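You operate a simulated robot arm through the tools that you are given. There is no shell and no other tool. Be economical: measure what you need, move in short steps, check, and stop when the job is done.

The job below is to be done with a simulated two-armed robot. You get a single attempt, and the scene is never put back.

TASK
Fill the teal mini board to its printed pressure.
Fine: set the regulator first; shut the orange and red levers after. Where these are worked on the way, their far stop is far enough and under half their travel is too little: red lever.

Only the result counts: the job must be done as asked and must still hold three seconds after the hand-in. Knocking over, shifting, dropping, spilling or breaking anything else fails it.

THE ROBOT
Two 7-joint arms with two-finger parallel grippers on one trunk, on a base that drives. Base frame: it is fixed to the floor where the robot stands at the start and does not move with it; the origin is under the middle of the robot, x ahead of it, y to its left, z up. Lengths are in cm, angles in degrees, forces in N, time in s.
The left shoulder is at the start at [5.1, 17.3, 126.7], the right one opposite. With the tool pointing down near the work surface each hand reaches from about 18 to 68 cm from the robot's upright axis, wherever it stands, measured 20 degrees to its own side. Places, roughly: bleed button [50, -30, 90]; gauge of the orange line [40, 10, 90]; orange adapter (4x4x7 cm) [80, -30, 100]; orange lever [50, 0, 90]; orange release button [50, 10, 90]; red lever [50, -40, 90]; regulator knob [50, -20, 100]; teal mini board [80, -20, 90]; yellow lever [50, 20, 90]. Payload 3.6 kg a hand.
The tool frame of a hand sits at the grasp point between the pads (the TCP): z along the fingers, y along the line on which they close. The tips reach 3 cm beyond it. The gripper opens to 11 cm. The fingers are 2 cm wide and 1 cm thick; the gripper's body (4.8 by 11.2 cm) begins 5.5 cm behind the TCP.
Orientation is that of the tool frame in the base frame, as a unit quaternion [x, y, z, w]. With the fingers straight down and closing along the base's y, the tool's x points along the base's -x, its y along +y and its z along -z.

THE INTERFACE
- The arms move only by the tool move_arm. It takes "left_rows", "right_rows" or both (then of equal length, played together; a hand with none holds still); each is one flat list of numbers, 7 for each row, row after row: the gripper command, from -1 (shut) to 1 (fully open), values between in proportion, then the shift along the tool's x, y, z in cm, then the turn, a rotation vector about the tool's x, y, z in degrees. In form: [jaw, x, y, z, wx, wy, wz, jaw, x, y, z, wx, wy, wz, ...]. A call has 1 to 20 rows; each row shifts and turns the commanded pose from where the row before left it, along the tool's axes as they then stand. Each row takes 0.2 s and may step no farther than 5 cm and 8.6 degrees from the row before; otherwise, or with a gripper value out of range, the whole call is refused. Where a pose cannot be reached the arm comes as near as it can. A force on the tool above 40 N (or 10 N above the force at the start of the call, whichever is more), or a blocked arm, ends the call early, and 0.2 s more pass. The fingers move at their own pace (about 15.3 cm/s each) and stop on an object; they squeeze with about 30 N. The grip force told is the motor's: it shows also when the fingers shut on nothing. Time passes only in rows, and 0.2 s behind the last, so rows that do not move let the fingers close. It gives the time, the measured TCP pose, the force on the tool (base axes), the opening and the grip force at its end, in the units of the frame above (readings bear some noise), with the torque about the TCP (base axes, N m) and any sound that the robot's microphone picked up, and new pictures: "views" is both (left out), scene, wrist or none (wrist: the cameras of the hands that moved).
- Cameras (640 x 400 px; columns grow to the right, rows downward): "scene" is now at [12.72, -3.68, 143.35]; the picture's right is [-0.42, -0.91, 0.00], its down [-0.59, 0.27, -0.76] and it looks along [0.69, -0.32, -0.65] (base axes); focal length 214 px, centre (320, 200). "left" rides on the left gripper at [7.2, -1.7, -10.3] in its tool frame; the picture's right is [0.23, 0.97, 0.00], its down [-0.76, 0.18, -0.62] and it looks along [-0.61, 0.14, 0.78] (tool axes); focal length 222 px, centre (320, 200). "right" rides on the right gripper at [7.2, 1.7, -10.3] in its tool frame; the picture's right is [-0.23, 0.97, 0.00], its down [-0.76, -0.18, -0.62] and it looks along [-0.61, -0.14, 0.78] (tool axes); focal length 222 px, centre (320, 200). There is no depth. A picture from a camera that has moved, and an enlarged one, comes with that camera's place and axes in the base frame and with its lens.
- move_column(by): slides the trunk up (or, below 0, down) by that many cm; the arms and the scene camera ride with it, the base frame stays. It gives what a move gives, with no picture.
- drive_base(legs): drives the robot by 1 to 6 legs, each [ahead, left, turn to the left] in cm, cm and degrees, along the robot's own axes; the way and the turn of a leg run together, so that a leg with both is an arc; at most 150 cm and 180 degrees a leg. The arms and the cameras ride along, it lands a little off, and it stops where it bumps. It gives what a move gives, and a new picture of the scene camera.
- aim_head(pan, tilt): turns the head with the scene camera to pan (to the left, within 86 degrees either way) and tilt (down, from -29 to 69), counted from straight ahead of the robot. It gives what a move gives, and a new picture of the scene camera.
- inspect(camera, box): a new picture of the part [left, top, right, bottom] of that camera's present view, enlarged. The clock stands still meanwhile.
- job_done(): hands the job in; it is judged then, once.

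Go step by step. Nothing tells you exact positions but the pictures and the camera data: compare them with the known pose of the tool, close in by small moves and look again before you grip or let go. The budget is 120 turns and 260 pictures, counting those below and the enlarged ones. Unless the task says otherwise, let go and move clear before handing in, and close with one line.

The tools are called after "Call:" as a command line: name --argument value ..., lists and objects as JSON in quotes. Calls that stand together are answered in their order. move_arm: Moves the arms, as the interface text tells. Its arguments: {"type":"object","properties":{"left_rows":{"type":"array"},"right_rows":{"type":"array"},"views":{"type":"string","enum":["both","scene","wrist","none"]}},"required":[]} The other tools are called the same way: move_column (by) slides the trunk up or down; drive_base (legs) drives the base; aim_head (pan, tilt) turns the head that bears the scene camera; inspect (camera, box) takes an enlarged picture of a part of a camera's view; job_done () hands the job in.

At the start:

```text
clock: 0.0
left_tcp_pos: [47.51, -2.42, 131.78]
left_ee_rot: [-0.001, 1.0, 0.0, 0.0]
left_wrist_force: [-0.5, 0.2, 1.5]
left_wrist_torque: [0.01, 0.02, 0.0]
left_gripper_width: 10.98
left_grasp_force: 0.0
right_tcp_pos: [32.07, -25.76, 130.86]
right_ee_rot: [0.0, 1.0, -0.001, 0.0]
right_wrist_force: [-0.2, -0.1, 0.6]
right_wrist_torque: [-0.04, -0.03, 0.0]
right_gripper_width: 11.01
right_grasp_force: 0.0
trunk travel left (down, up): [-38.3, 38.1]
robot x, y, heading: [0.31, 0.21, -0.1]
head pan, tilt: [-24.9, 40.6]
```

scene: 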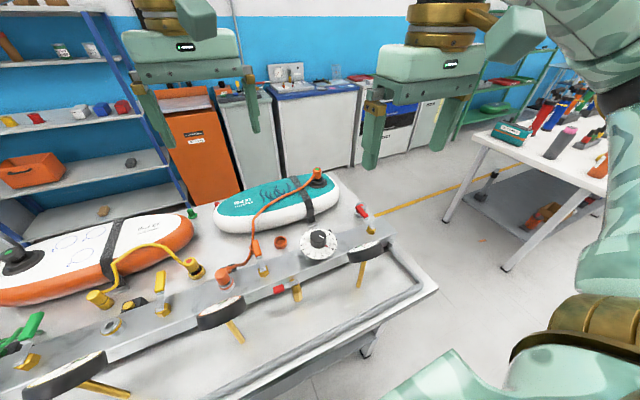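
right: 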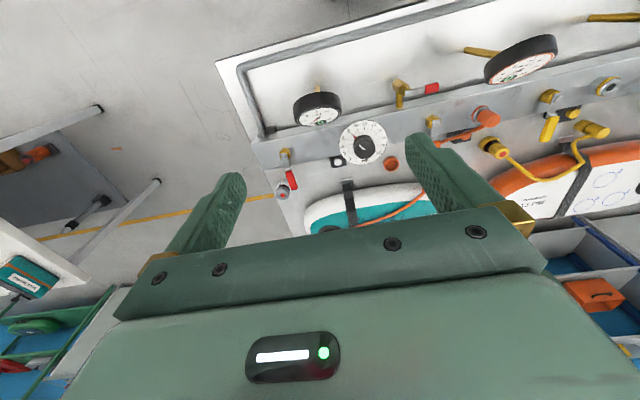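
left: 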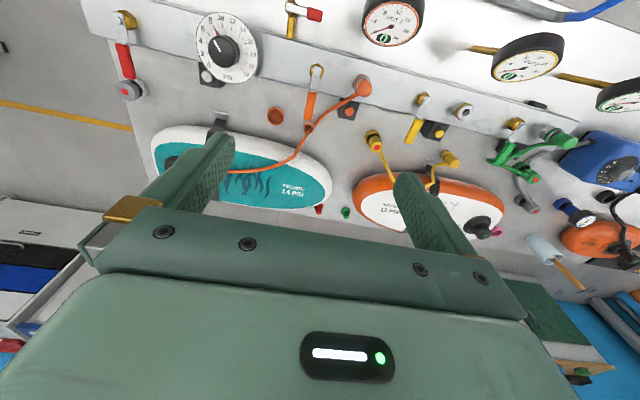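

I see a manifold rail with gauges, a dial regulator knob, levers, and the teal board, which seems to be marked 14 PSI. I'll enlarge the pictures to read the details first.

Call:
inspect --camera "left" --box '[80, 0, 400, 200]'

Call:
inspect --camera "left" --box '[260, 150, 360, 212]'

Call:
inspect --camera "scene" --box '[180, 150, 400, 320]'

```text
2.00 times, centred on (240, 100) of left
camera zoom: at [40.15, -4.06, 142.1], right [-0.23, 0.97, 0.0], down [0.76, 0.18, 0.62], along [0.61, 0.14, -0.78], focal length 444 px, centre (480, 400)
```

zoom: 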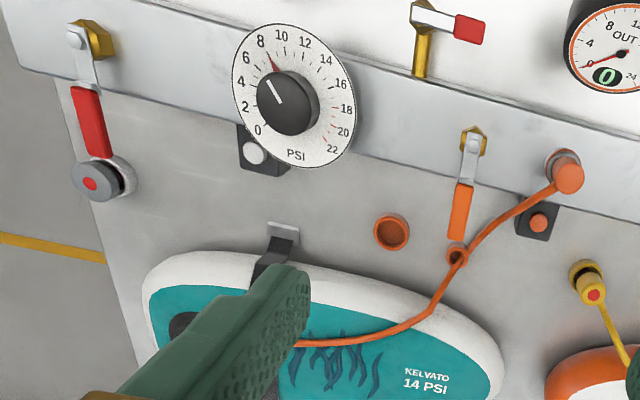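

```text
6.40 times, centred on (310, 181) of left
camera zoom: at [40.15, -4.06, 142.1], right [-0.23, 0.97, 0.0], down [0.76, 0.18, 0.62], along [0.61, 0.14, -0.78], focal length 1422 px, centre (384, 322)
```

zoom: 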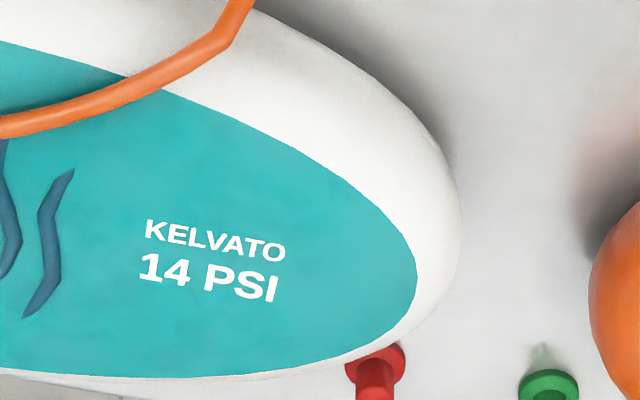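

```text
2.35 times, centred on (290, 235) of scene
camera zoom: at [12.72, -3.68, 143.35], right [-0.42, -0.91, 0.0], down [-0.59, 0.27, -0.76], along [0.69, -0.32, -0.65], focal length 505 px, centre (391, 118)
```

zoom: 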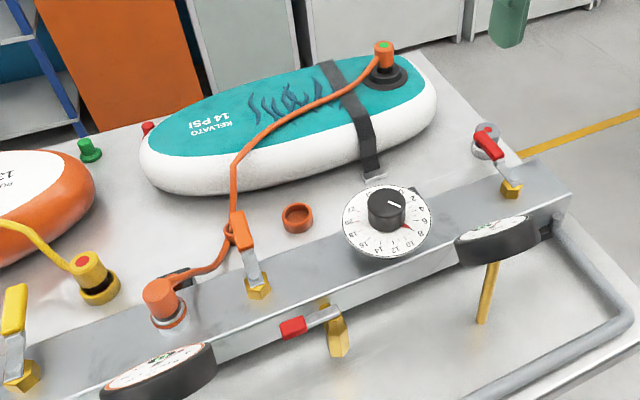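

The board says 14 PSI, and the regulator dial runs 0–22. I'll look closer at the knob, the gauges, the adapter on the board and the red lever.

Call:
inspect --camera "left" --box '[185, 5, 275, 95]'

Call:
inspect --camera "left" --box '[350, 0, 450, 62]'

Call:
inspect --camera "scene" --box '[270, 150, 400, 231]'

Call:
inspect --camera "right" --box '[240, 60, 500, 222]'

```text
4.44 times, centred on (230, 50) of left
camera zoom: at [40.15, -4.06, 142.1], right [-0.23, 0.97, 0.0], down [0.76, 0.18, 0.62], along [0.61, 0.14, -0.78], focal length 987 px, centre (720, 867)
```

zoom: 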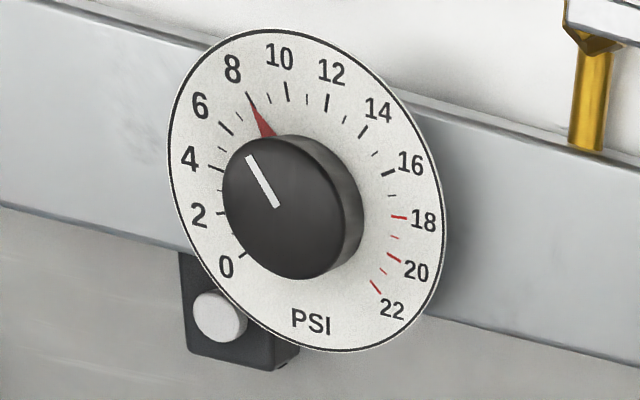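

```text
6.40 times, centred on (400, 31) of left
camera zoom: at [40.15, -4.06, 142.1], right [-0.23, 0.97, 0.0], down [0.76, 0.18, 0.62], along [0.61, 0.14, -0.78], focal length 1422 px, centre (-192, 1282)
```

zoom: 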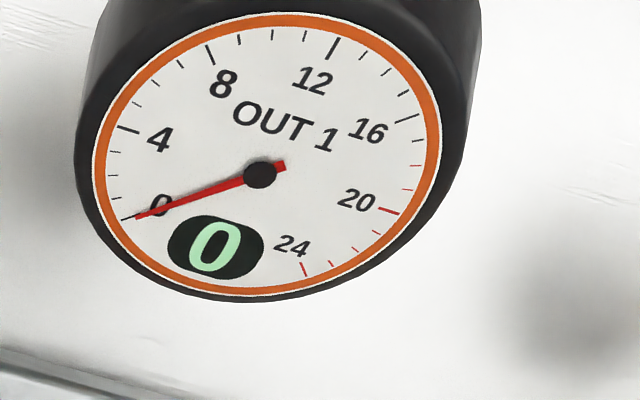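

```text
4.92 times, centred on (335, 190) of scene
camera zoom: at [12.72, -3.68, 143.35], right [-0.42, -0.91, 0.0], down [-0.59, 0.27, -0.76], along [0.69, -0.32, -0.65], focal length 1056 px, centre (246, 247)
```

zoom: 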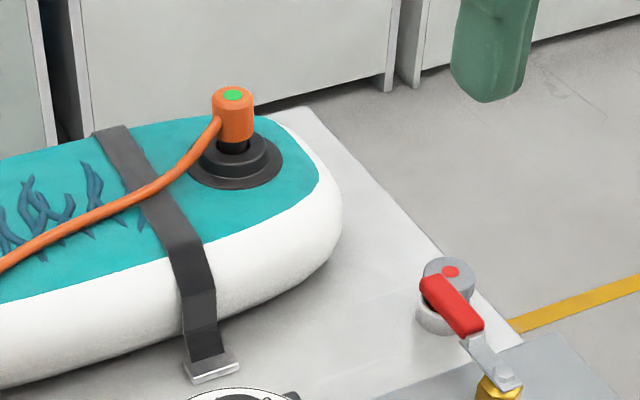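

```text
2.46 times, centred on (370, 141) of right
camera zoom: at [24.86, -23.97, 141.17], right [0.23, 0.97, 0.0], down [0.76, -0.18, 0.62], along [0.61, -0.14, -0.78], focal length 547 px, centre (197, 345)
```

zoom: 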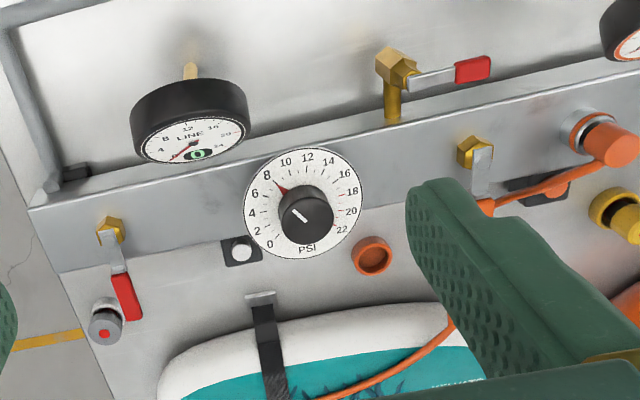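

The adapter shows a green dot, so it is seated. Triangulating puts the knob's top face at about [47.8, -19.5, 96.8] with a vertical axis. I'll clear the left hand to the left and bring the right hand above the knob.

Call:
move_arm --left_rows '[1, 0, 4, 0, 0, 0, 0, 1, 0, 4, 0, 0, 0, 0, 1, 0, 4, 0, 0, 0, 0, 1, 0, 4, 0, 0, 0, 0, 1, 0, 0, 0, 0, 0, 0]' --right_rows '[0.4, -3.2, 1.3, 3, 0, 0, 0, 0.4, -3.2, 1.3, 3, 0, 0, 0, 0.4, -3.2, 1.3, 3, 0, 0, 0, 0.4, -3.2, 1.3, 3, 0, 0, 0, 0.4, -2.9, 1.1, 3, 0, 0, 0]'

Call:
inspect --camera "right" --box '[200, 0, 480, 175]'

```text
clock: 1.2
left_tcp_pos: [49.38, 11.8, 131.61]
left_ee_rot: [0.0, 1.0, -0.001, 0.003]
left_wrist_force: [-0.2, -0.3, 0.5]
left_wrist_torque: [-0.01, 0.02, 0.0]
left_gripper_width: 10.99
left_grasp_force: 0.1
left hand out of reach, approached as far as the arm can: row 3, 4
right_tcp_pos: [48.33, -19.51, 115.67]
right_ee_rot: [0.0, 1.0, 0.0, -0.001]
right_wrist_force: [0.2, 0.2, -0.1]
right_wrist_torque: [-0.02, 0.01, 0.01]
right_gripper_width: 7.72
right_grasp_force: 0.1
trunk travel left (down, up): [-38.3, 38.1]
robot x, y, heading: [0.04, 0.17, -0.0]
head pan, tilt: [-24.9, 40.6]
camera scene: at [12.83, -3.72, 143.33], right [-0.42, -0.91, 0.0], down [-0.59, 0.27, -0.76], along [0.69, -0.32, -0.65], focal length 214 px, centre (320, 200)
camera right: at [41.0, -17.69, 125.99], right [0.23, 0.97, 0.0], down [0.76, -0.18, 0.62], along [0.61, -0.14, -0.78], focal length 222 px, centre (320, 200)
camera left: at [41.93, 10.09, 141.76], right [-0.23, 0.97, 0.0], down [0.76, 0.18, 0.63], along [0.61, 0.14, -0.78], focal length 222 px, centre (320, 200)
```

scene: 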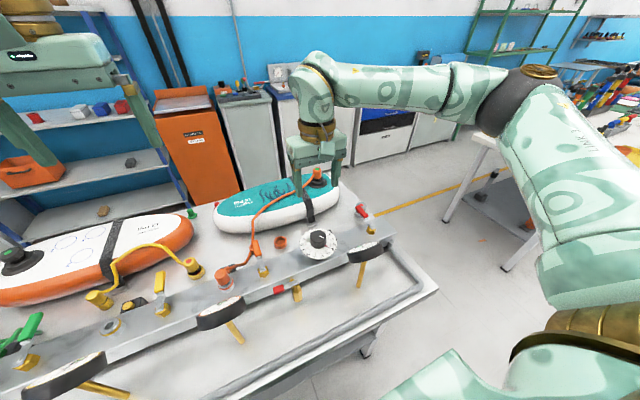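
right: 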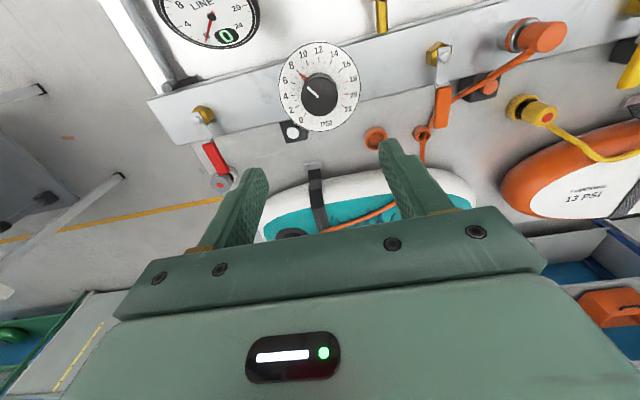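
left: 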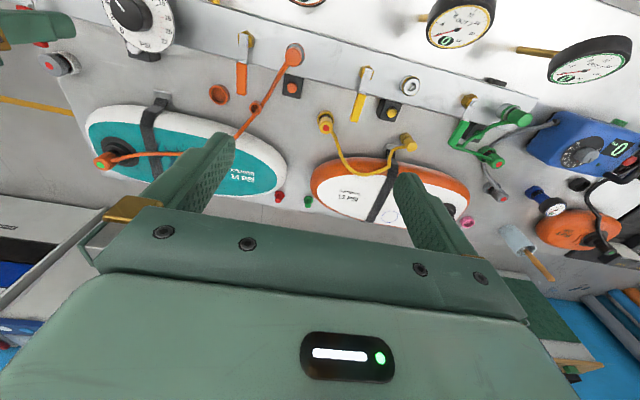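

```text
2.29 times, centred on (340, 88) of right
camera zoom: at [41.0, -17.69, 125.99], right [0.23, 0.97, 0.0], down [0.76, -0.18, 0.62], along [0.61, -0.14, -0.78], focal length 508 px, centre (274, 457)
```

zoom: 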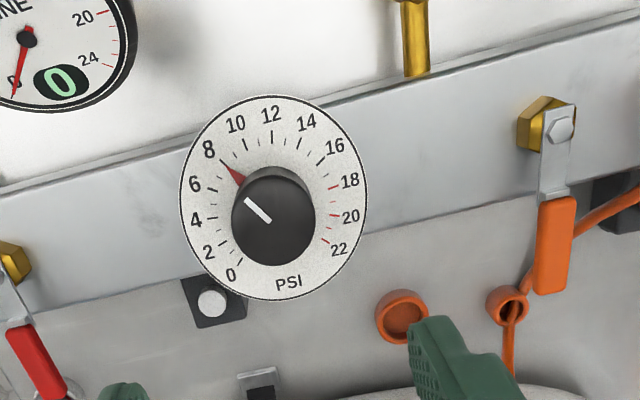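

The knob is confirmed at about [47.9, -19.4], with its pointer at about 8. I'll pre-rotate the right hand counter-clockwise by 37° and come down partway.

Call:
move_arm --right_rows '[0.4, 0.4, 0.1, 2, 0, 0, 0, 0.4, 0, 0, 2, 0, 0, -7.4, 0.4, 0, 0, 2, 0, 0, -7.4, 0.4, 0, 0, 2, 0, 0, -7.4, 0.4, 0, 0, 2, 0, 0, -7.4, 0.4, 0, 0, 2, 0, 0, -7.4, 0.4, 0, 0, 0, 0, 0, 0]'

Call:
inspect --camera "scene" --box '[260, 170, 380, 270]'

```text
clock: 2.8
left_tcp_pos: [49.24, 11.88, 131.55]
left_ee_rot: [-0.001, 1.0, 0.0, 0.002]
left_wrist_force: [0.0, 0.6, -0.7]
left_wrist_torque: [0.0, 0.04, -0.04]
left_gripper_width: 10.99
left_grasp_force: 0.1
right_tcp_pos: [47.61, -19.47, 106.99]
right_ee_rot: [-0.225, 0.974, 0.0, 0.001]
right_wrist_force: [0.1, 0.2, -0.5]
right_wrist_torque: [-0.02, 0.02, -0.02]
right_gripper_width: 7.69
right_grasp_force: 0.1
right hand out of reach, approached as far as the arm can: row 5, 6
trunk travel left (down, up): [-38.3, 38.1]
robot x, y, heading: [0.2, -0.02, -0.3]
head pan, tilt: [-24.9, 40.6]
camera scene: at [12.72, -3.61, 143.35], right [-0.42, -0.91, 0.0], down [-0.59, 0.27, -0.76], along [0.69, -0.32, -0.65], focal length 214 px, centre (320, 200)
camera right: at [40.28, -20.96, 117.18], right [-0.22, 0.98, 0.0], down [0.76, 0.17, 0.62], along [0.61, 0.14, -0.78], focal length 222 px, centre (320, 200)
```

scene: 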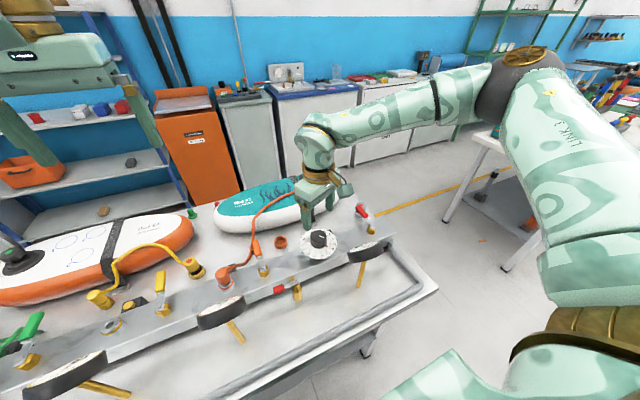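
right: 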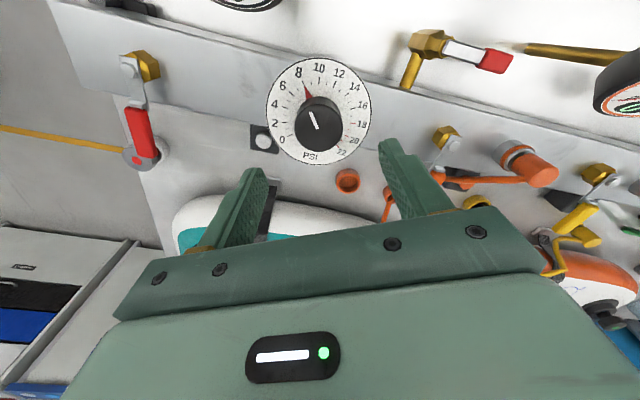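

```text
4.00 times, centred on (320, 220) of scene
camera zoom: at [12.72, -3.61, 143.35], right [-0.42, -0.91, 0.0], down [-0.59, 0.27, -0.76], along [0.69, -0.32, -0.65], focal length 858 px, centre (320, 120)
```

zoom: 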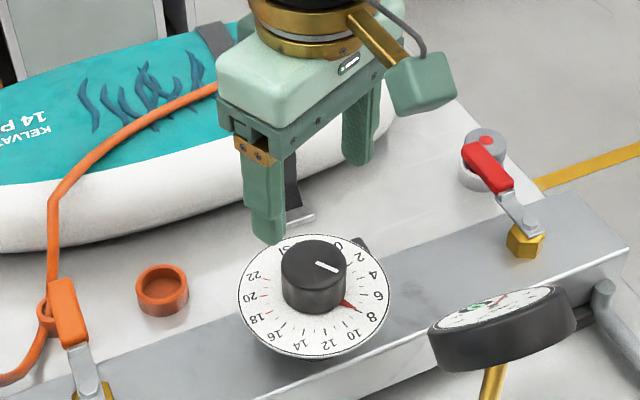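

The wrist stops near -26°. I'll back off a few degrees, see whether the pose becomes reachable, and keep coming down slightly.

Call:
move_arm --right_rows '[0.4, 0, 0, 0, 0, 0, 6, 0.4, 0, 0, 0, 0, 0, 0, 0.4, 0, 0, 0, 0, 0, 0]' --views "none"

```text
clock: 3.6
left_tcp_pos: [49.19, 11.77, 131.63]
left_ee_rot: [-0.001, 1.0, -0.001, 0.003]
left_wrist_force: [-0.3, -0.2, -0.5]
left_wrist_torque: [-0.01, -0.02, 0.02]
left_gripper_width: 10.98
left_grasp_force: 0.1
right_tcp_pos: [47.47, -19.45, 106.71]
right_ee_rot: [-0.173, 0.985, 0.0, 0.001]
right_wrist_force: [-1.0, 0.0, 0.1]
right_wrist_torque: [0.0, 0.03, 0.01]
right_gripper_width: 7.68
right_grasp_force: 0.2
trunk travel left (down, up): [-38.3, 38.1]
robot x, y, heading: [0.03, -0.12, -0.1]
head pan, tilt: [-24.9, 40.6]
```

The hand now sits at -20° and the pose is reachable. I'll go down around the knob.

Call:
move_arm --right_rows '[0.4, -0.38, -0.14, 2.5, 0, 0, 0, 0.4, 0, 0, 2.5, 0, 0, 0, 0.4, 0, 0, 2, 0, 0, 0, 0.4, 0, 0, 0, 0, 0, 0]' --views "wrist"

Call:
inspect --camera "scene" --box '[260, 170, 380, 270]'

```text
clock: 4.6
left_tcp_pos: [49.21, 11.85, 131.54]
left_ee_rot: [0.0, 1.0, -0.001, 0.003]
left_wrist_force: [0.2, -0.3, 0.0]
left_wrist_torque: [-0.02, -0.02, 0.0]
left_gripper_width: 10.98
left_grasp_force: 0.1
right_tcp_pos: [47.78, -19.37, 99.64]
right_ee_rot: [-0.172, 0.985, 0.0, 0.0]
right_wrist_force: [-0.3, 0.0, -0.4]
right_wrist_torque: [0.02, -0.01, 0.03]
right_gripper_width: 7.71
right_grasp_force: 0.1
trunk travel left (down, up): [-38.3, 38.1]
robot x, y, heading: [0.2, -0.2, -0.0]
head pan, tilt: [-24.9, 40.6]
camera right: at [40.31, -20.17, 109.9], right [-0.12, 0.99, 0.0], down [0.78, 0.09, 0.62], along [0.62, 0.07, -0.78], focal length 222 px, centre (320, 200)
```

right: 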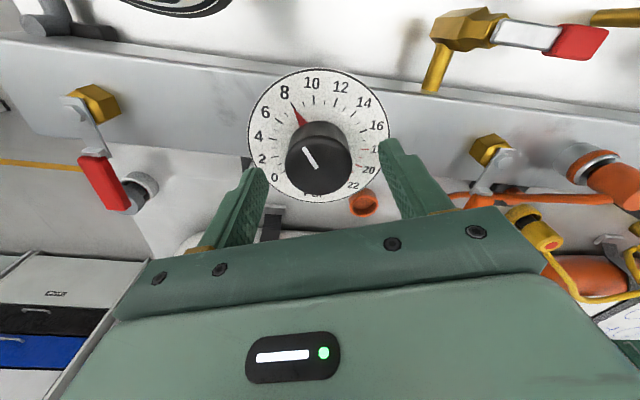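

```text
4.00 times, centred on (320, 220) of scene
camera zoom: at [12.72, -3.65, 143.35], right [-0.42, -0.91, 0.0], down [-0.59, 0.27, -0.76], along [0.69, -0.32, -0.65], focal length 858 px, centre (320, 120)
```

zoom: 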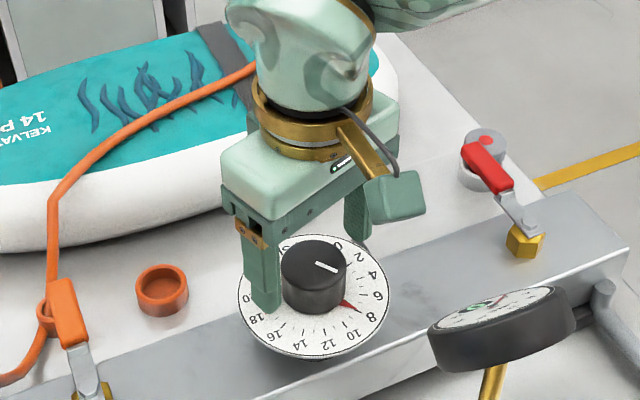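

The alignment looks good. I'll drop the last 2.3 cm and close.

Call:
move_arm --right_rows '[0.4, 0, 0, 1.2, 0, 0, 0, 0.4, 0, 0, 1.1, 0, 0, 0, 0.0, 0, 0, 0, 0, 0, 0, -0.3, 0, 0, 0, 0, 0, 0, -0.6, 0, 0, 0, 0, 0, 0]' --views "wrist"

```text
clock: 5.8
left_tcp_pos: [49.3, 11.73, 131.44]
left_ee_rot: [0.0, 1.0, 0.0, 0.002]
left_wrist_force: [-0.7, 0.0, 0.2]
left_wrist_torque: [0.0, 0.01, 0.02]
left_gripper_width: 11.02
left_grasp_force: 0.1
right_tcp_pos: [48.0, -19.37, 97.46]
right_ee_rot: [-0.173, 0.985, 0.0, -0.001]
right_wrist_force: [2.8, -4.7, 1.6]
right_wrist_torque: [-0.35, -0.28, 0.01]
right_gripper_width: 4.5
right_grasp_force: 45.5
trunk travel left (down, up): [-38.3, 38.1]
robot x, y, heading: [-0.24, -0.26, -0.0]
head pan, tilt: [-24.9, 40.6]
camera right: at [40.6, -20.22, 107.78], right [-0.12, 0.99, 0.0], down [0.78, 0.09, 0.62], along [0.62, 0.07, -0.78], focal length 222 px, centre (320, 200)
```

right: 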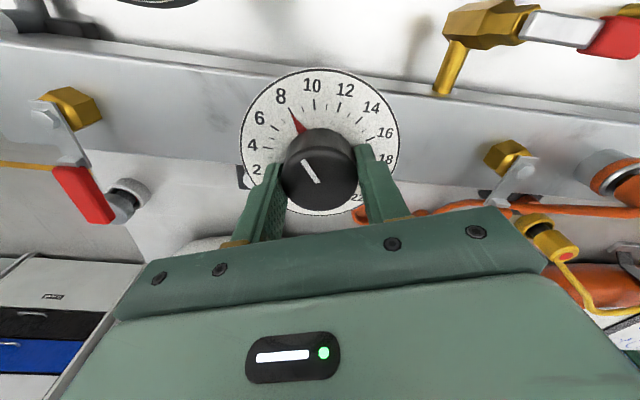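

Gripped at 4.5 cm. I'll turn clockwise in stages, 48° first.

Call:
move_arm --right_rows '[-0.6, 0, 0, 0, 0, 0, 6, -0.6, 0, 0, 0, 0, 0, 6, -0.6, 0, 0, 0, 0, 0, 6, -0.6, 0, 0, 0, 0, 0, 6, -0.6, 0, 0, 0, 0, 0, 6, -0.6, 0, 0, 0, 0, 0, 6, -0.6, 0, 0, 0, 0, 0, 6, -0.6, 0, 0, 0, 0, 0, 6, -0.6, 0, 0, 0, 0, 0, 0]' --views "wrist"

Call:
inspect --camera "right" --box '[220, 50, 420, 220]'

```text
clock: 7.8
left_tcp_pos: [49.34, 11.65, 131.64]
left_ee_rot: [0.0, 1.0, 0.0, 0.002]
left_wrist_force: [-1.1, 0.7, 0.3]
left_wrist_torque: [-0.02, 0.01, -0.01]
left_gripper_width: 11.0
left_grasp_force: 0.1
right_tcp_pos: [47.75, -19.33, 97.45]
right_ee_rot: [0.242, 0.97, 0.0, -0.002]
right_wrist_force: [4.5, -13.0, 4.6]
right_wrist_torque: [0.22, 0.39, -0.07]
right_gripper_width: 4.37
right_grasp_force: 44.7
trunk travel left (down, up): [-38.3, 38.1]
robot x, y, heading: [-0.19, 0.06, -0.1]
head pan, tilt: [-24.9, 40.6]
camera right: at [42.1, -14.32, 107.76], right [0.66, 0.75, 0.0], down [0.59, -0.52, 0.62], along [0.47, -0.41, -0.78], focal length 222 px, centre (320, 200)
```

right: 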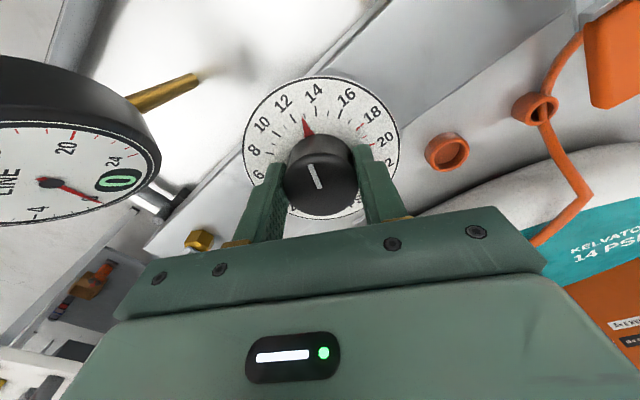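

```text
2.35 times, centred on (320, 135) of right
camera zoom: at [42.1, -14.32, 107.76], right [0.66, 0.75, 0.0], down [0.59, -0.52, 0.62], along [0.47, -0.41, -0.78], focal length 523 px, centre (320, 353)
```

zoom: 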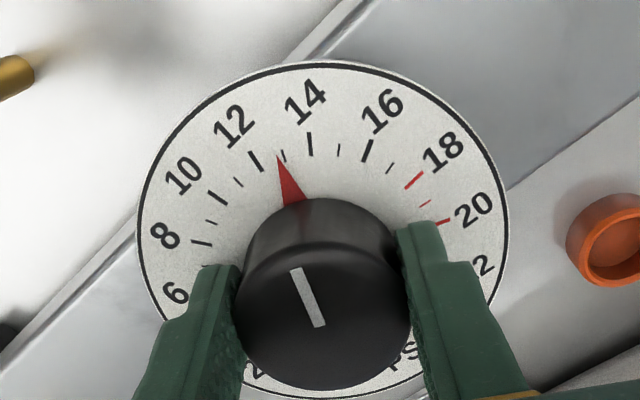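

The pointer is near 12.9, so the scale is about 10° per PSI. I'll turn about 11° more.

Call:
move_arm --right_rows '[-0.6, 0, 0, 0, 0, 0, 5.5, -0.6, 0, 0, 0, 0, 0, 5.5, -0.6, 0, 0, 0, 0, 0, 0]' --views "none"

Call:
inspect --camera "right" --box '[240, 70, 400, 170]'

```text
clock: 8.6
left_tcp_pos: [49.35, 11.65, 131.56]
left_ee_rot: [-0.001, 1.0, 0.0, 0.003]
left_wrist_force: [-0.4, 0.2, 0.5]
left_wrist_torque: [-0.02, 0.0, -0.01]
left_gripper_width: 11.02
left_grasp_force: 0.1
right_tcp_pos: [47.75, -19.21, 97.44]
right_ee_rot: [0.334, 0.942, 0.001, -0.002]
right_wrist_force: [-0.1, -4.7, -2.6]
right_wrist_torque: [0.93, 0.4, -0.06]
right_gripper_width: 4.36
right_grasp_force: 45.4
trunk travel left (down, up): [-38.3, 38.1]
robot x, y, heading: [-0.07, 0.02, 0.0]
head pan, tilt: [-24.9, 40.6]
```

```text
4.00 times, centred on (320, 120) of right
camera zoom: at [43.16, -13.29, 107.75], right [0.79, 0.61, 0.0], down [0.48, -0.62, 0.62], along [0.38, -0.49, -0.78], focal length 888 px, centre (320, 520)
```

zoom: 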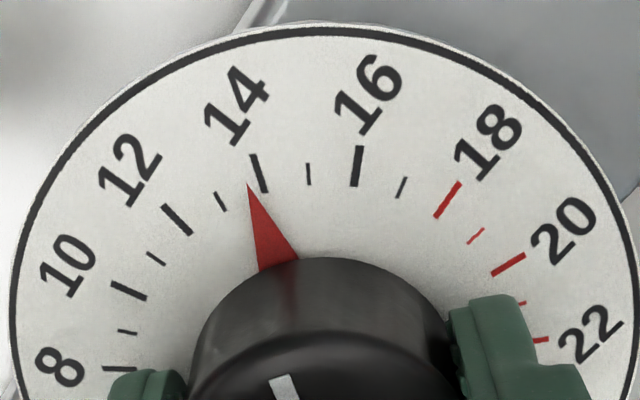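

The pointer is at about 13.7. I'll turn about 3.4° more.

Call:
move_arm --right_rows '[-0.6, 0, 0, 0, 0, 0, 3.4, -0.6, 0, 0, 0, 0, 0, 0]' --views "none"

Call:
inspect --camera "right" --box '[240, 70, 400, 170]'

```text
clock: 9.2
left_tcp_pos: [49.35, 11.9, 131.58]
left_ee_rot: [-0.001, 1.0, -0.001, 0.003]
left_wrist_force: [0.4, 0.1, -0.4]
left_wrist_torque: [-0.01, 0.03, -0.01]
left_gripper_width: 11.01
left_grasp_force: 0.1
right_tcp_pos: [47.75, -19.22, 97.44]
right_ee_rot: [0.363, 0.932, 0.0, -0.001]
right_wrist_force: [-1.5, -2.6, -1.6]
right_wrist_torque: [0.86, 0.92, -0.01]
right_gripper_width: 4.38
right_grasp_force: 44.8
trunk travel left (down, up): [-38.3, 38.1]
robot x, y, heading: [0.02, 0.03, -0.1]
head pan, tilt: [-24.9, 40.6]
```

```text
4.00 times, centred on (320, 120) of right
camera zoom: at [43.51, -13.0, 107.73], right [0.83, 0.56, 0.0], down [0.44, -0.65, 0.62], along [0.35, -0.51, -0.78], focal length 888 px, centre (320, 520)
```

zoom: 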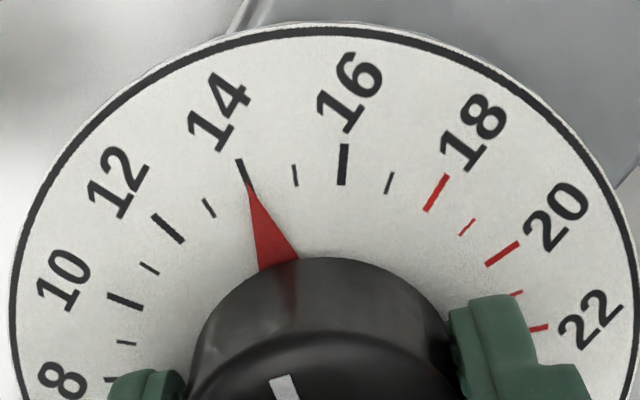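

The pointer is on 14. I'll release and rise.

Call:
move_arm --right_rows '[0.0, 0, 0, 0, 0, 0, 0, 0.2, 0, 0, 0, 0, 0, 0, 0.2, 0, 0, -2, 0, 0, 0, 0.2, 0, 0, -4, 0, 0, 0, 0.2, 0, 0, -4, 0, 0, 0, 0.2, 0, 0, -3, 0, 0, -8, 0.2, 0, 0, 0, 0, 0, -8, 0.2, 0, 0, 0, 0, 0, -8, 0.2, 0, 0, 0, 0, 0, -8, 0.2, 0, 0, 0, 0, 0, -8, 0.2, 0, 0, 0, 0, 0, 0]'

Call:
inspect --camera "right" --box '[160, 0, 480, 200]'

Call:
inspect --camera "scene" --box '[300, 180, 420, 280]'

```text
clock: 11.6
left_tcp_pos: [49.3, 11.79, 131.49]
left_ee_rot: [-0.001, 1.0, -0.001, 0.003]
left_wrist_force: [0.0, -0.3, 0.4]
left_wrist_torque: [0.03, 0.03, 0.02]
left_gripper_width: 10.99
left_grasp_force: 0.0
right_tcp_pos: [47.83, -19.27, 110.52]
right_ee_rot: [0.021, 1.0, -0.001, 0.0]
right_wrist_force: [-0.6, -0.5, -0.2]
right_wrist_torque: [0.01, -0.01, 0.01]
right_gripper_width: 6.59
right_grasp_force: 0.0
trunk travel left (down, up): [-38.3, 38.1]
robot x, y, heading: [0.17, 0.08, -0.3]
head pan, tilt: [-24.9, 40.6]
camera scene: at [12.73, -3.66, 143.35], right [-0.42, -0.91, 0.0], down [-0.59, 0.27, -0.76], along [0.69, -0.32, -0.65], focal length 214 px, centre (320, 200)
camera right: at [40.67, -17.12, 120.8], right [0.27, 0.96, 0.0], down [0.75, -0.21, 0.62], along [0.6, -0.17, -0.78], focal length 222 px, centre (320, 200)
```

scene: 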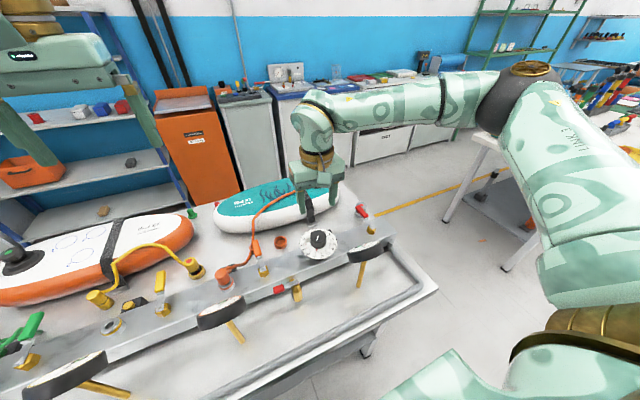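
right: 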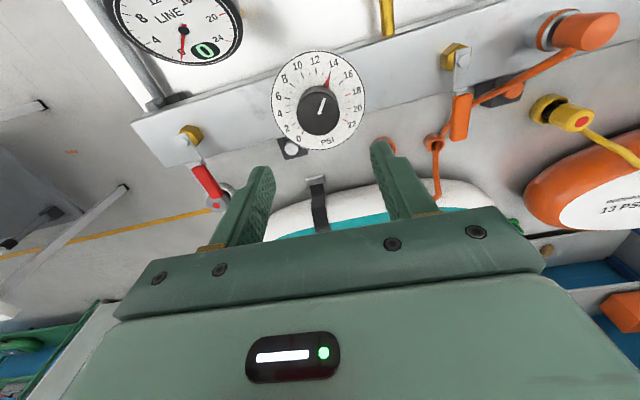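

```text
2.00 times, centred on (320, 100) of right
camera zoom: at [40.67, -17.12, 120.8], right [0.27, 0.96, 0.0], down [0.75, -0.21, 0.62], along [0.6, -0.17, -0.78], focal length 444 px, centre (320, 400)
```

zoom: 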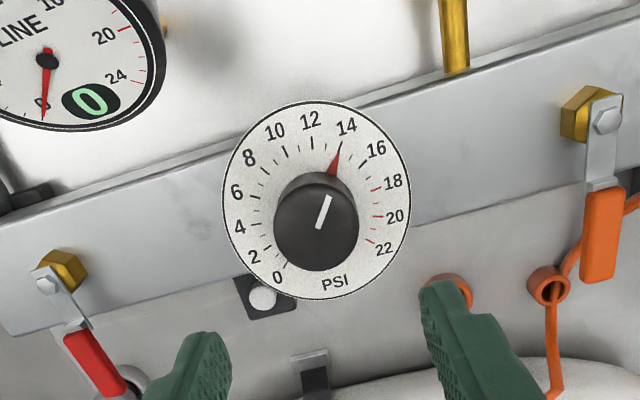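

```text
4.00 times, centred on (360, 230) of scene
camera zoom: at [12.73, -3.66, 143.35], right [-0.42, -0.91, 0.0], down [-0.59, 0.27, -0.76], along [0.69, -0.32, -0.65], focal length 858 px, centre (160, 80)
```

zoom: 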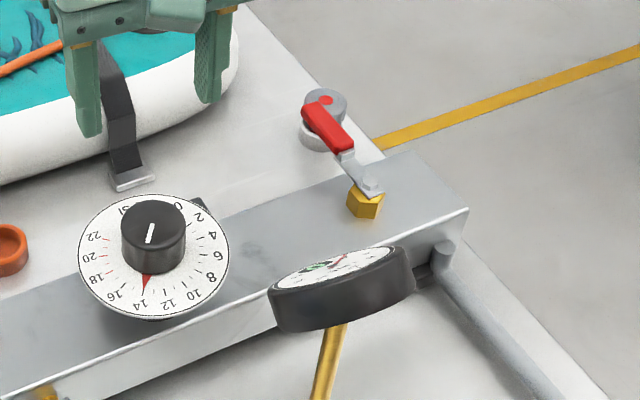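

The regulator reads 14. The red lever's pivot is about [47.5, -38.1] and its handle centre about [53.7, -38, 93.8], pointing +x. I'll move the right hand above the handle.

Call:
move_arm --right_rows '[0, -1.4, -4.7, 1, 0, 0, 0, 0, -1.4, -4.7, 1, 0, 0, 0, 0, -1.4, -4.7, 1, 0, 0, 0, 0, -1.3, -4.6, 2, 0, 0, -2.4, 0, 0, 0, 0, 0, 0, 0]'

Call:
inspect --camera "scene" --box '[300, 180, 420, 280]'

```text
refused: row 4 steps farther than a row can; nothing moved
```

```text
4.00 times, centred on (360, 230) of scene
camera zoom: at [12.73, -3.66, 143.35], right [-0.42, -0.91, 0.0], down [-0.59, 0.27, -0.76], along [0.69, -0.32, -0.65], focal length 858 px, centre (160, 80)
```

zoom: 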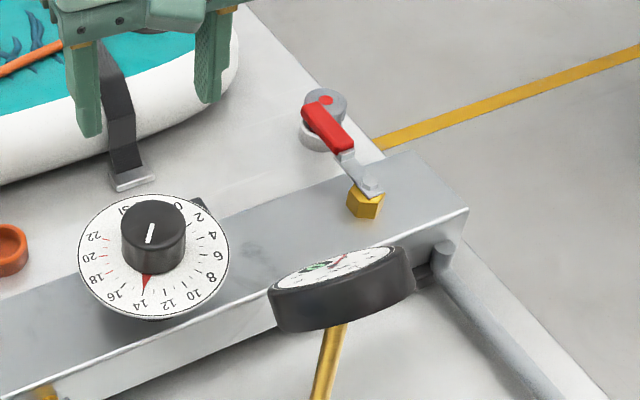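

That step was too large, so I'll repeat the move in smaller steps.

Call:
move_arm --right_rows '[0, -1.1, -3.7, 1, 0, 0, 0, 0, -1.1, -3.7, 1, 0, 0, 0, 0, -1.1, -3.7, 1, 0, 0, 0, 0, -1.1, -3.7, 1, 0, 0, -2.4, 0, -1.1, -3.8, 1.5, 0, 0, 0, 0, 0, 0, 0, 0, 0, 0]'

Call:
inspect --camera "scene" --box '[300, 150, 440, 270]'

```text
clock: 13.0
left_tcp_pos: [49.27, 11.8, 131.59]
left_ee_rot: [-0.001, 1.0, -0.001, 0.003]
left_wrist_force: [0.1, -0.1, 0.6]
left_wrist_torque: [-0.01, -0.02, -0.02]
left_gripper_width: 11.01
left_grasp_force: 0.0
right_tcp_pos: [51.3, -33.54, 106.68]
right_ee_rot: [0.006, 1.0, -0.001, 0.0]
right_wrist_force: [-0.4, 0.3, 0.0]
right_wrist_torque: [0.01, 0.02, -0.02]
right_gripper_width: 5.48
right_grasp_force: 0.0
right hand out of reach, approached as far as the arm can: row 4, 5
trunk travel left (down, up): [-38.3, 38.1]
robot x, y, heading: [0.06, 0.04, -0.1]
head pan, tilt: [-24.9, 40.6]
camera scene: at [12.74, -3.71, 143.34], right [-0.42, -0.91, 0.0], down [-0.59, 0.27, -0.76], along [0.69, -0.32, -0.65], focal length 214 px, centre (320, 200)
camera right: at [44.19, -31.6, 116.97], right [0.24, 0.97, 0.0], down [0.76, -0.19, 0.62], along [0.6, -0.15, -0.78], focal length 222 px, centre (320, 200)
```

scene: 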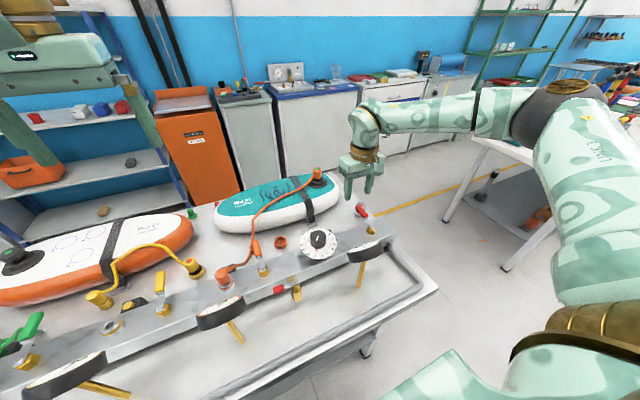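
right: 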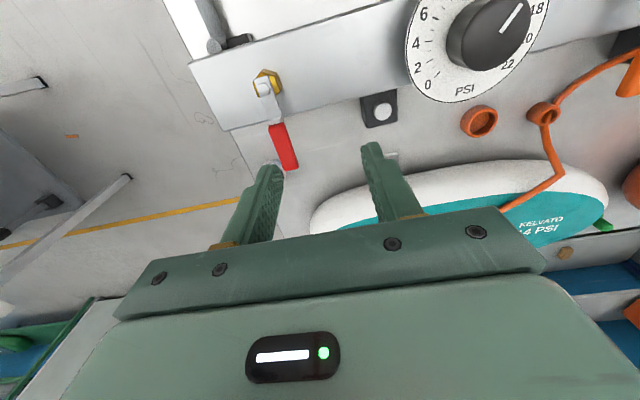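

```text
3.33 times, centred on (370, 210) of scene
camera zoom: at [12.74, -3.71, 143.34], right [-0.42, -0.91, 0.0], down [-0.59, 0.27, -0.76], along [0.69, -0.32, -0.65], focal length 715 px, centre (153, 167)
```

zoom: 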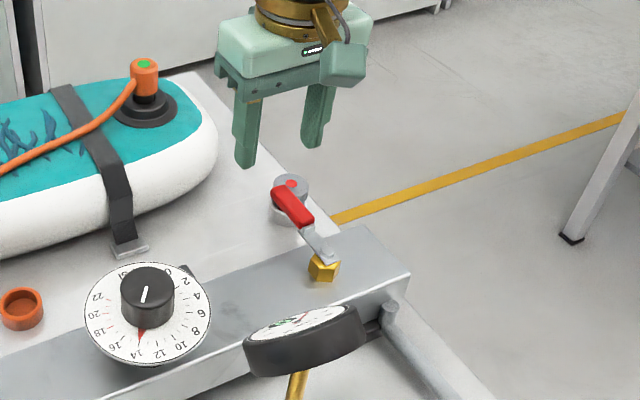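

The right hand is out of reach, so I'll drive the base 14 cm to the right.

Call:
drive_base --legs '[[0, -14, 0]]'

```text
clock: 14.3
left_tcp_pos: [49.33, -2.75, 131.52]
left_ee_rot: [0.001, 1.0, -0.001, 0.002]
left_wrist_force: [-0.1, -0.1, 1.4]
left_wrist_torque: [0.0, 0.02, 0.0]
left_gripper_width: 11.02
left_grasp_force: 0.1
right_tcp_pos: [51.23, -47.85, 106.47]
right_ee_rot: [0.008, 1.0, 0.0, -0.001]
right_wrist_force: [0.9, 0.4, 0.9]
right_wrist_torque: [0.05, 0.0, -0.02]
right_gripper_width: 5.5
right_grasp_force: 0.1
trunk travel left (down, up): [-38.3, 38.1]
robot x, y, heading: [0.08, -14.35, -0.1]
head pan, tilt: [-24.9, 40.6]
camera scene: at [12.7, -18.06, 143.34], right [-0.42, -0.91, 0.0], down [-0.59, 0.28, -0.76], along [0.69, -0.32, -0.65], focal length 214 px, centre (320, 200)
```

scene: 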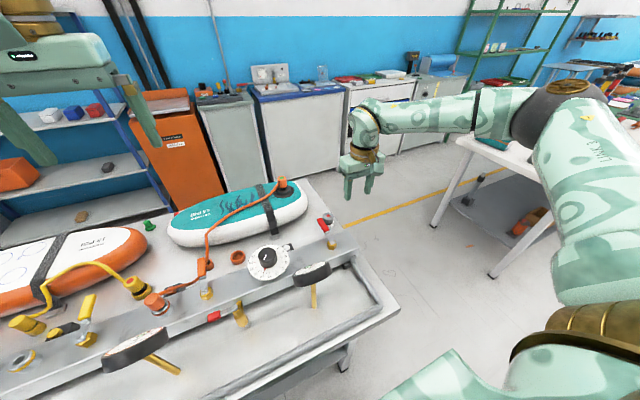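

Now I'll bring the right hand back over the red handle, at y ≈ -38.1.

Call:
move_arm --right_rows '[0, -0.7, 3.3, 2, 0, 0, -0.9, 0, -0.7, 3.3, 2, 0, 0, 0, 0, -0.7, 3.1, 1.5, 0, 0, 0, 0, 0, 0, 0, 0, 0, 0]'

Call:
inspect --camera "scene" --box '[260, 170, 380, 270]'

```text
clock: 15.3
left_tcp_pos: [49.24, -2.65, 131.63]
left_ee_rot: [0.001, 1.0, -0.001, 0.003]
left_wrist_force: [0.6, -1.1, 0.7]
left_wrist_torque: [0.05, 0.01, 0.0]
left_gripper_width: 11.02
left_grasp_force: 0.1
right_tcp_pos: [53.37, -38.15, 101.11]
right_ee_rot: [0.0, 1.0, 0.0, 0.0]
right_wrist_force: [0.7, -0.1, -0.1]
right_wrist_torque: [0.0, -0.02, 0.01]
right_gripper_width: 5.51
right_grasp_force: 0.1
trunk travel left (down, up): [-38.3, 38.1]
robot x, y, heading: [0.17, -14.47, -0.2]
head pan, tilt: [-24.9, 40.6]
camera scene: at [12.67, -18.03, 143.35], right [-0.42, -0.91, 0.0], down [-0.59, 0.28, -0.76], along [0.69, -0.32, -0.65], focal length 214 px, centre (320, 200)
camera right: at [46.16, -36.34, 111.48], right [0.23, 0.97, 0.0], down [0.76, -0.18, 0.62], along [0.61, -0.14, -0.78], focal length 222 px, centre (320, 200)
```

scene: 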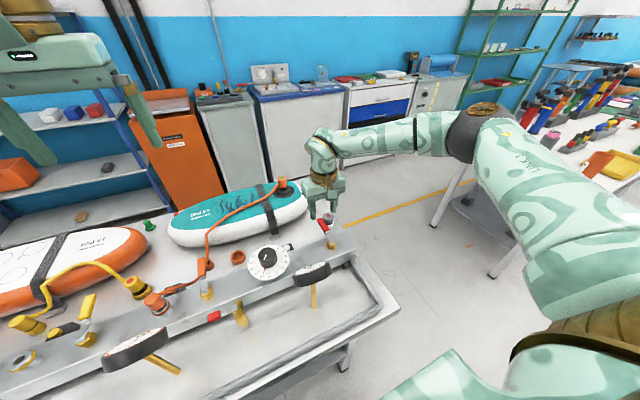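
right: 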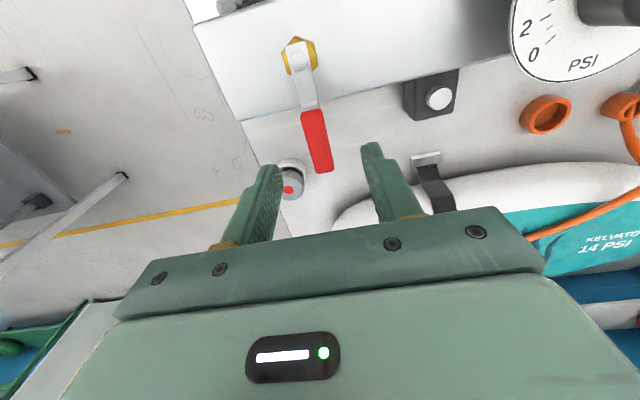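

```text
4.00 times, centred on (320, 220) of scene
camera zoom: at [12.67, -18.03, 143.35], right [-0.42, -0.91, 0.0], down [-0.59, 0.28, -0.76], along [0.69, -0.32, -0.65], focal length 858 px, centre (320, 120)
```

zoom: 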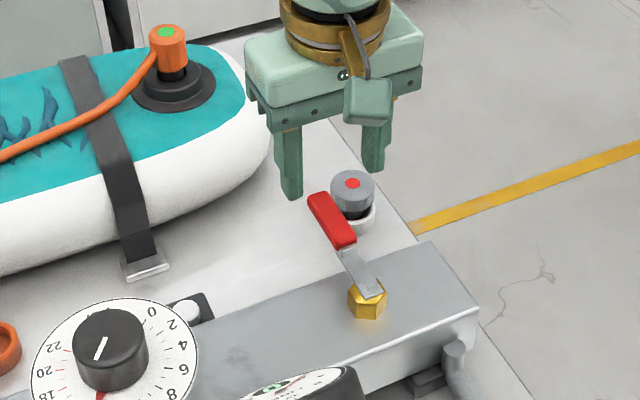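

The handle spans x 51.3–56.8 at y ≈ -38.4. I'll go down and grip it gently.

Call:
move_arm --right_rows '[0, -0.2, -0.25, 2, 0, 0, 0, 0, 0, 0, 2, 0, 0, 0, 0, 0, 0, 1.9, 0, 0, 0, -0.4, 0, 0, 0, 0, 0, 0, -0.8, 0, 0, 0, 0, 0, 0, -1, 0, 0, 0, 0, 0, 0]' --views "wrist"

Call:
inspect --camera "scene" --box '[260, 170, 380, 270]'

```text
clock: 16.7
left_tcp_pos: [49.27, -2.6, 131.57]
left_ee_rot: [0.001, 1.0, -0.002, 0.003]
left_wrist_force: [-0.5, -0.4, 0.5]
left_wrist_torque: [-0.02, -0.01, -0.01]
left_gripper_width: 11.0
left_grasp_force: 0.0
right_tcp_pos: [53.74, -38.43, 95.2]
right_ee_rot: [0.0, 1.0, 0.0, 0.0]
right_wrist_force: [2.3, -3.3, -1.5]
right_wrist_torque: [-0.1, -0.7, 0.21]
right_gripper_width: 1.86
right_grasp_force: 44.8
trunk travel left (down, up): [-38.3, 38.1]
robot x, y, heading: [-0.17, -14.26, -0.0]
head pan, tilt: [-24.9, 40.6]
camera right: at [46.46, -36.61, 105.58], right [0.23, 0.97, 0.0], down [0.76, -0.18, 0.62], along [0.61, -0.14, -0.78], focal length 222 px, centre (320, 200)
```

right: 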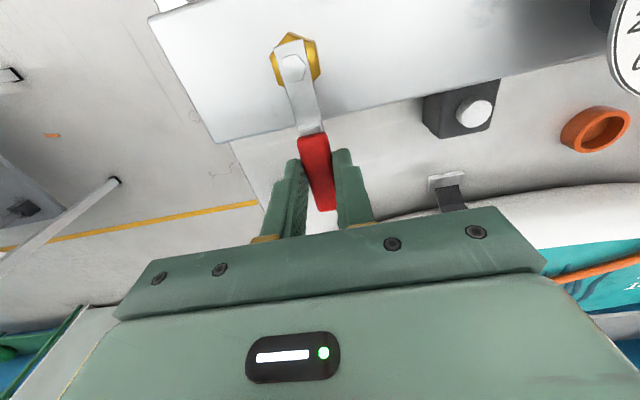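

```text
4.00 times, centred on (320, 220) of scene
camera zoom: at [12.73, -18.01, 143.34], right [-0.42, -0.91, 0.0], down [-0.59, 0.28, -0.76], along [0.69, -0.32, -0.65], focal length 858 px, centre (320, 120)
```

zoom: 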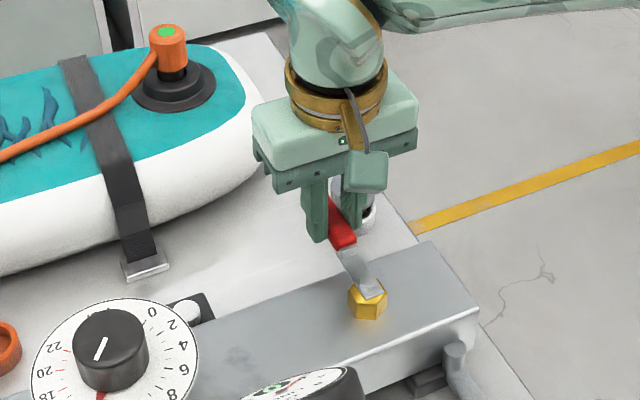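

The handle is gripped. I'll test which way it turns with a small swing toward +y about the pivot.

Call:
move_arm --right_rows '[-1, 0.03, 0.62, 0, 0, 0, -6, -1, 0.03, 0.62, 0, 0, 0, -6, -1, 0, 0, 0, 0, 0, 0]' --views "wrist"

```text
clock: 17.5
left_tcp_pos: [49.48, -2.77, 131.47]
left_ee_rot: [0.001, 1.0, 0.0, 0.001]
left_wrist_force: [-0.1, 0.3, 0.6]
left_wrist_torque: [-0.01, 0.04, 0.0]
left_gripper_width: 10.96
left_grasp_force: 0.1
right_tcp_pos: [53.55, -37.22, 95.33]
right_ee_rot: [-0.104, 0.995, 0.0, 0.0]
right_wrist_force: [4.6, -8.1, -5.8]
right_wrist_torque: [-0.32, -0.22, 0.53]
right_gripper_width: 1.86
right_grasp_force: 45.0
trunk travel left (down, up): [-38.3, 38.1]
robot x, y, heading: [0.09, -14.22, -0.4]
head pan, tilt: [-24.9, 40.6]
camera right: at [46.15, -36.97, 105.6], right [0.02, 1.0, 0.0], down [0.78, -0.01, 0.62], along [0.62, -0.01, -0.78], focal length 222 px, centre (320, 200)
```

right: 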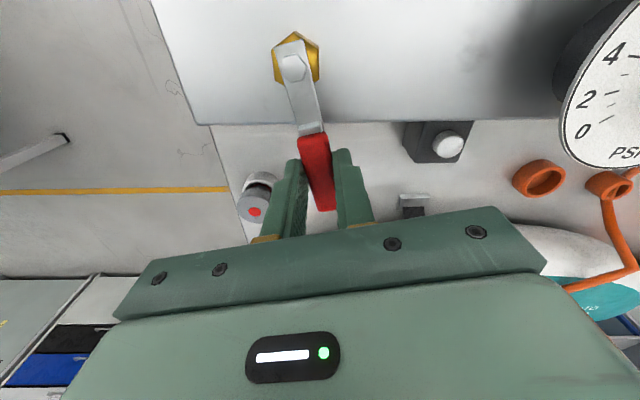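

The lever swings toward +y. I'll continue in that direction until the wrist limits.

Call:
move_arm --right_rows '[-1, 0.04, 0.72, 0, 0, 0, -7, -1, 0.04, 0.72, 0, 0, 0, -7, -1, 0.04, 0.72, 0, 0, 0, -7, -1, 0, 0, 0, 0, 0, 0]' --views "wrist"

```text
clock: 18.3
left_tcp_pos: [49.58, -2.56, 131.47]
left_ee_rot: [0.001, 1.0, 0.0, 0.002]
left_wrist_force: [-0.1, 0.0, -0.8]
left_wrist_torque: [-0.06, 0.02, -0.04]
left_gripper_width: 11.02
left_grasp_force: 0.1
right_tcp_pos: [53.23, -36.59, 95.85]
right_ee_rot: [-0.161, 0.987, 0.001, 0.005]
right_wrist_force: [17.3, -9.3, -23.9]
right_wrist_torque: [-0.39, -0.78, 0.78]
right_gripper_width: 1.86
right_grasp_force: 45.0
right hand out of reach, approached as far as the arm can: row 1, 2, 3
trunk travel left (down, up): [-38.3, 38.1]
robot x, y, heading: [0.11, -14.33, -0.4]
head pan, tilt: [-24.9, 40.6]
stopped in row 3 (right hand): the force on the tool passed its limit at 48 N (the readings are from after the stop); the commanded pose is now the measured one
camera right: at [45.82, -37.28, 106.09], right [-0.09, 1.0, 0.0], down [0.77, 0.07, 0.63], along [0.63, 0.06, -0.78], focal length 222 px, centre (320, 200)
```

right: 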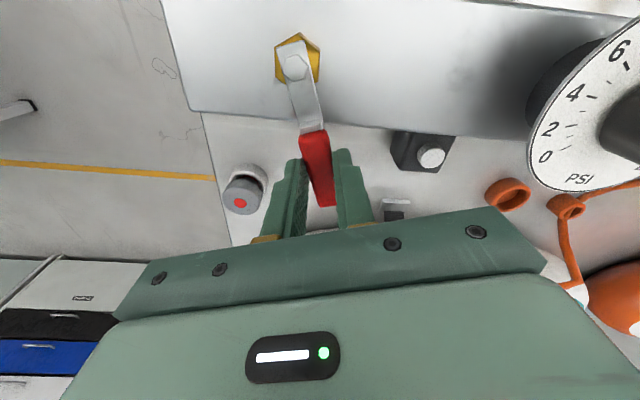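

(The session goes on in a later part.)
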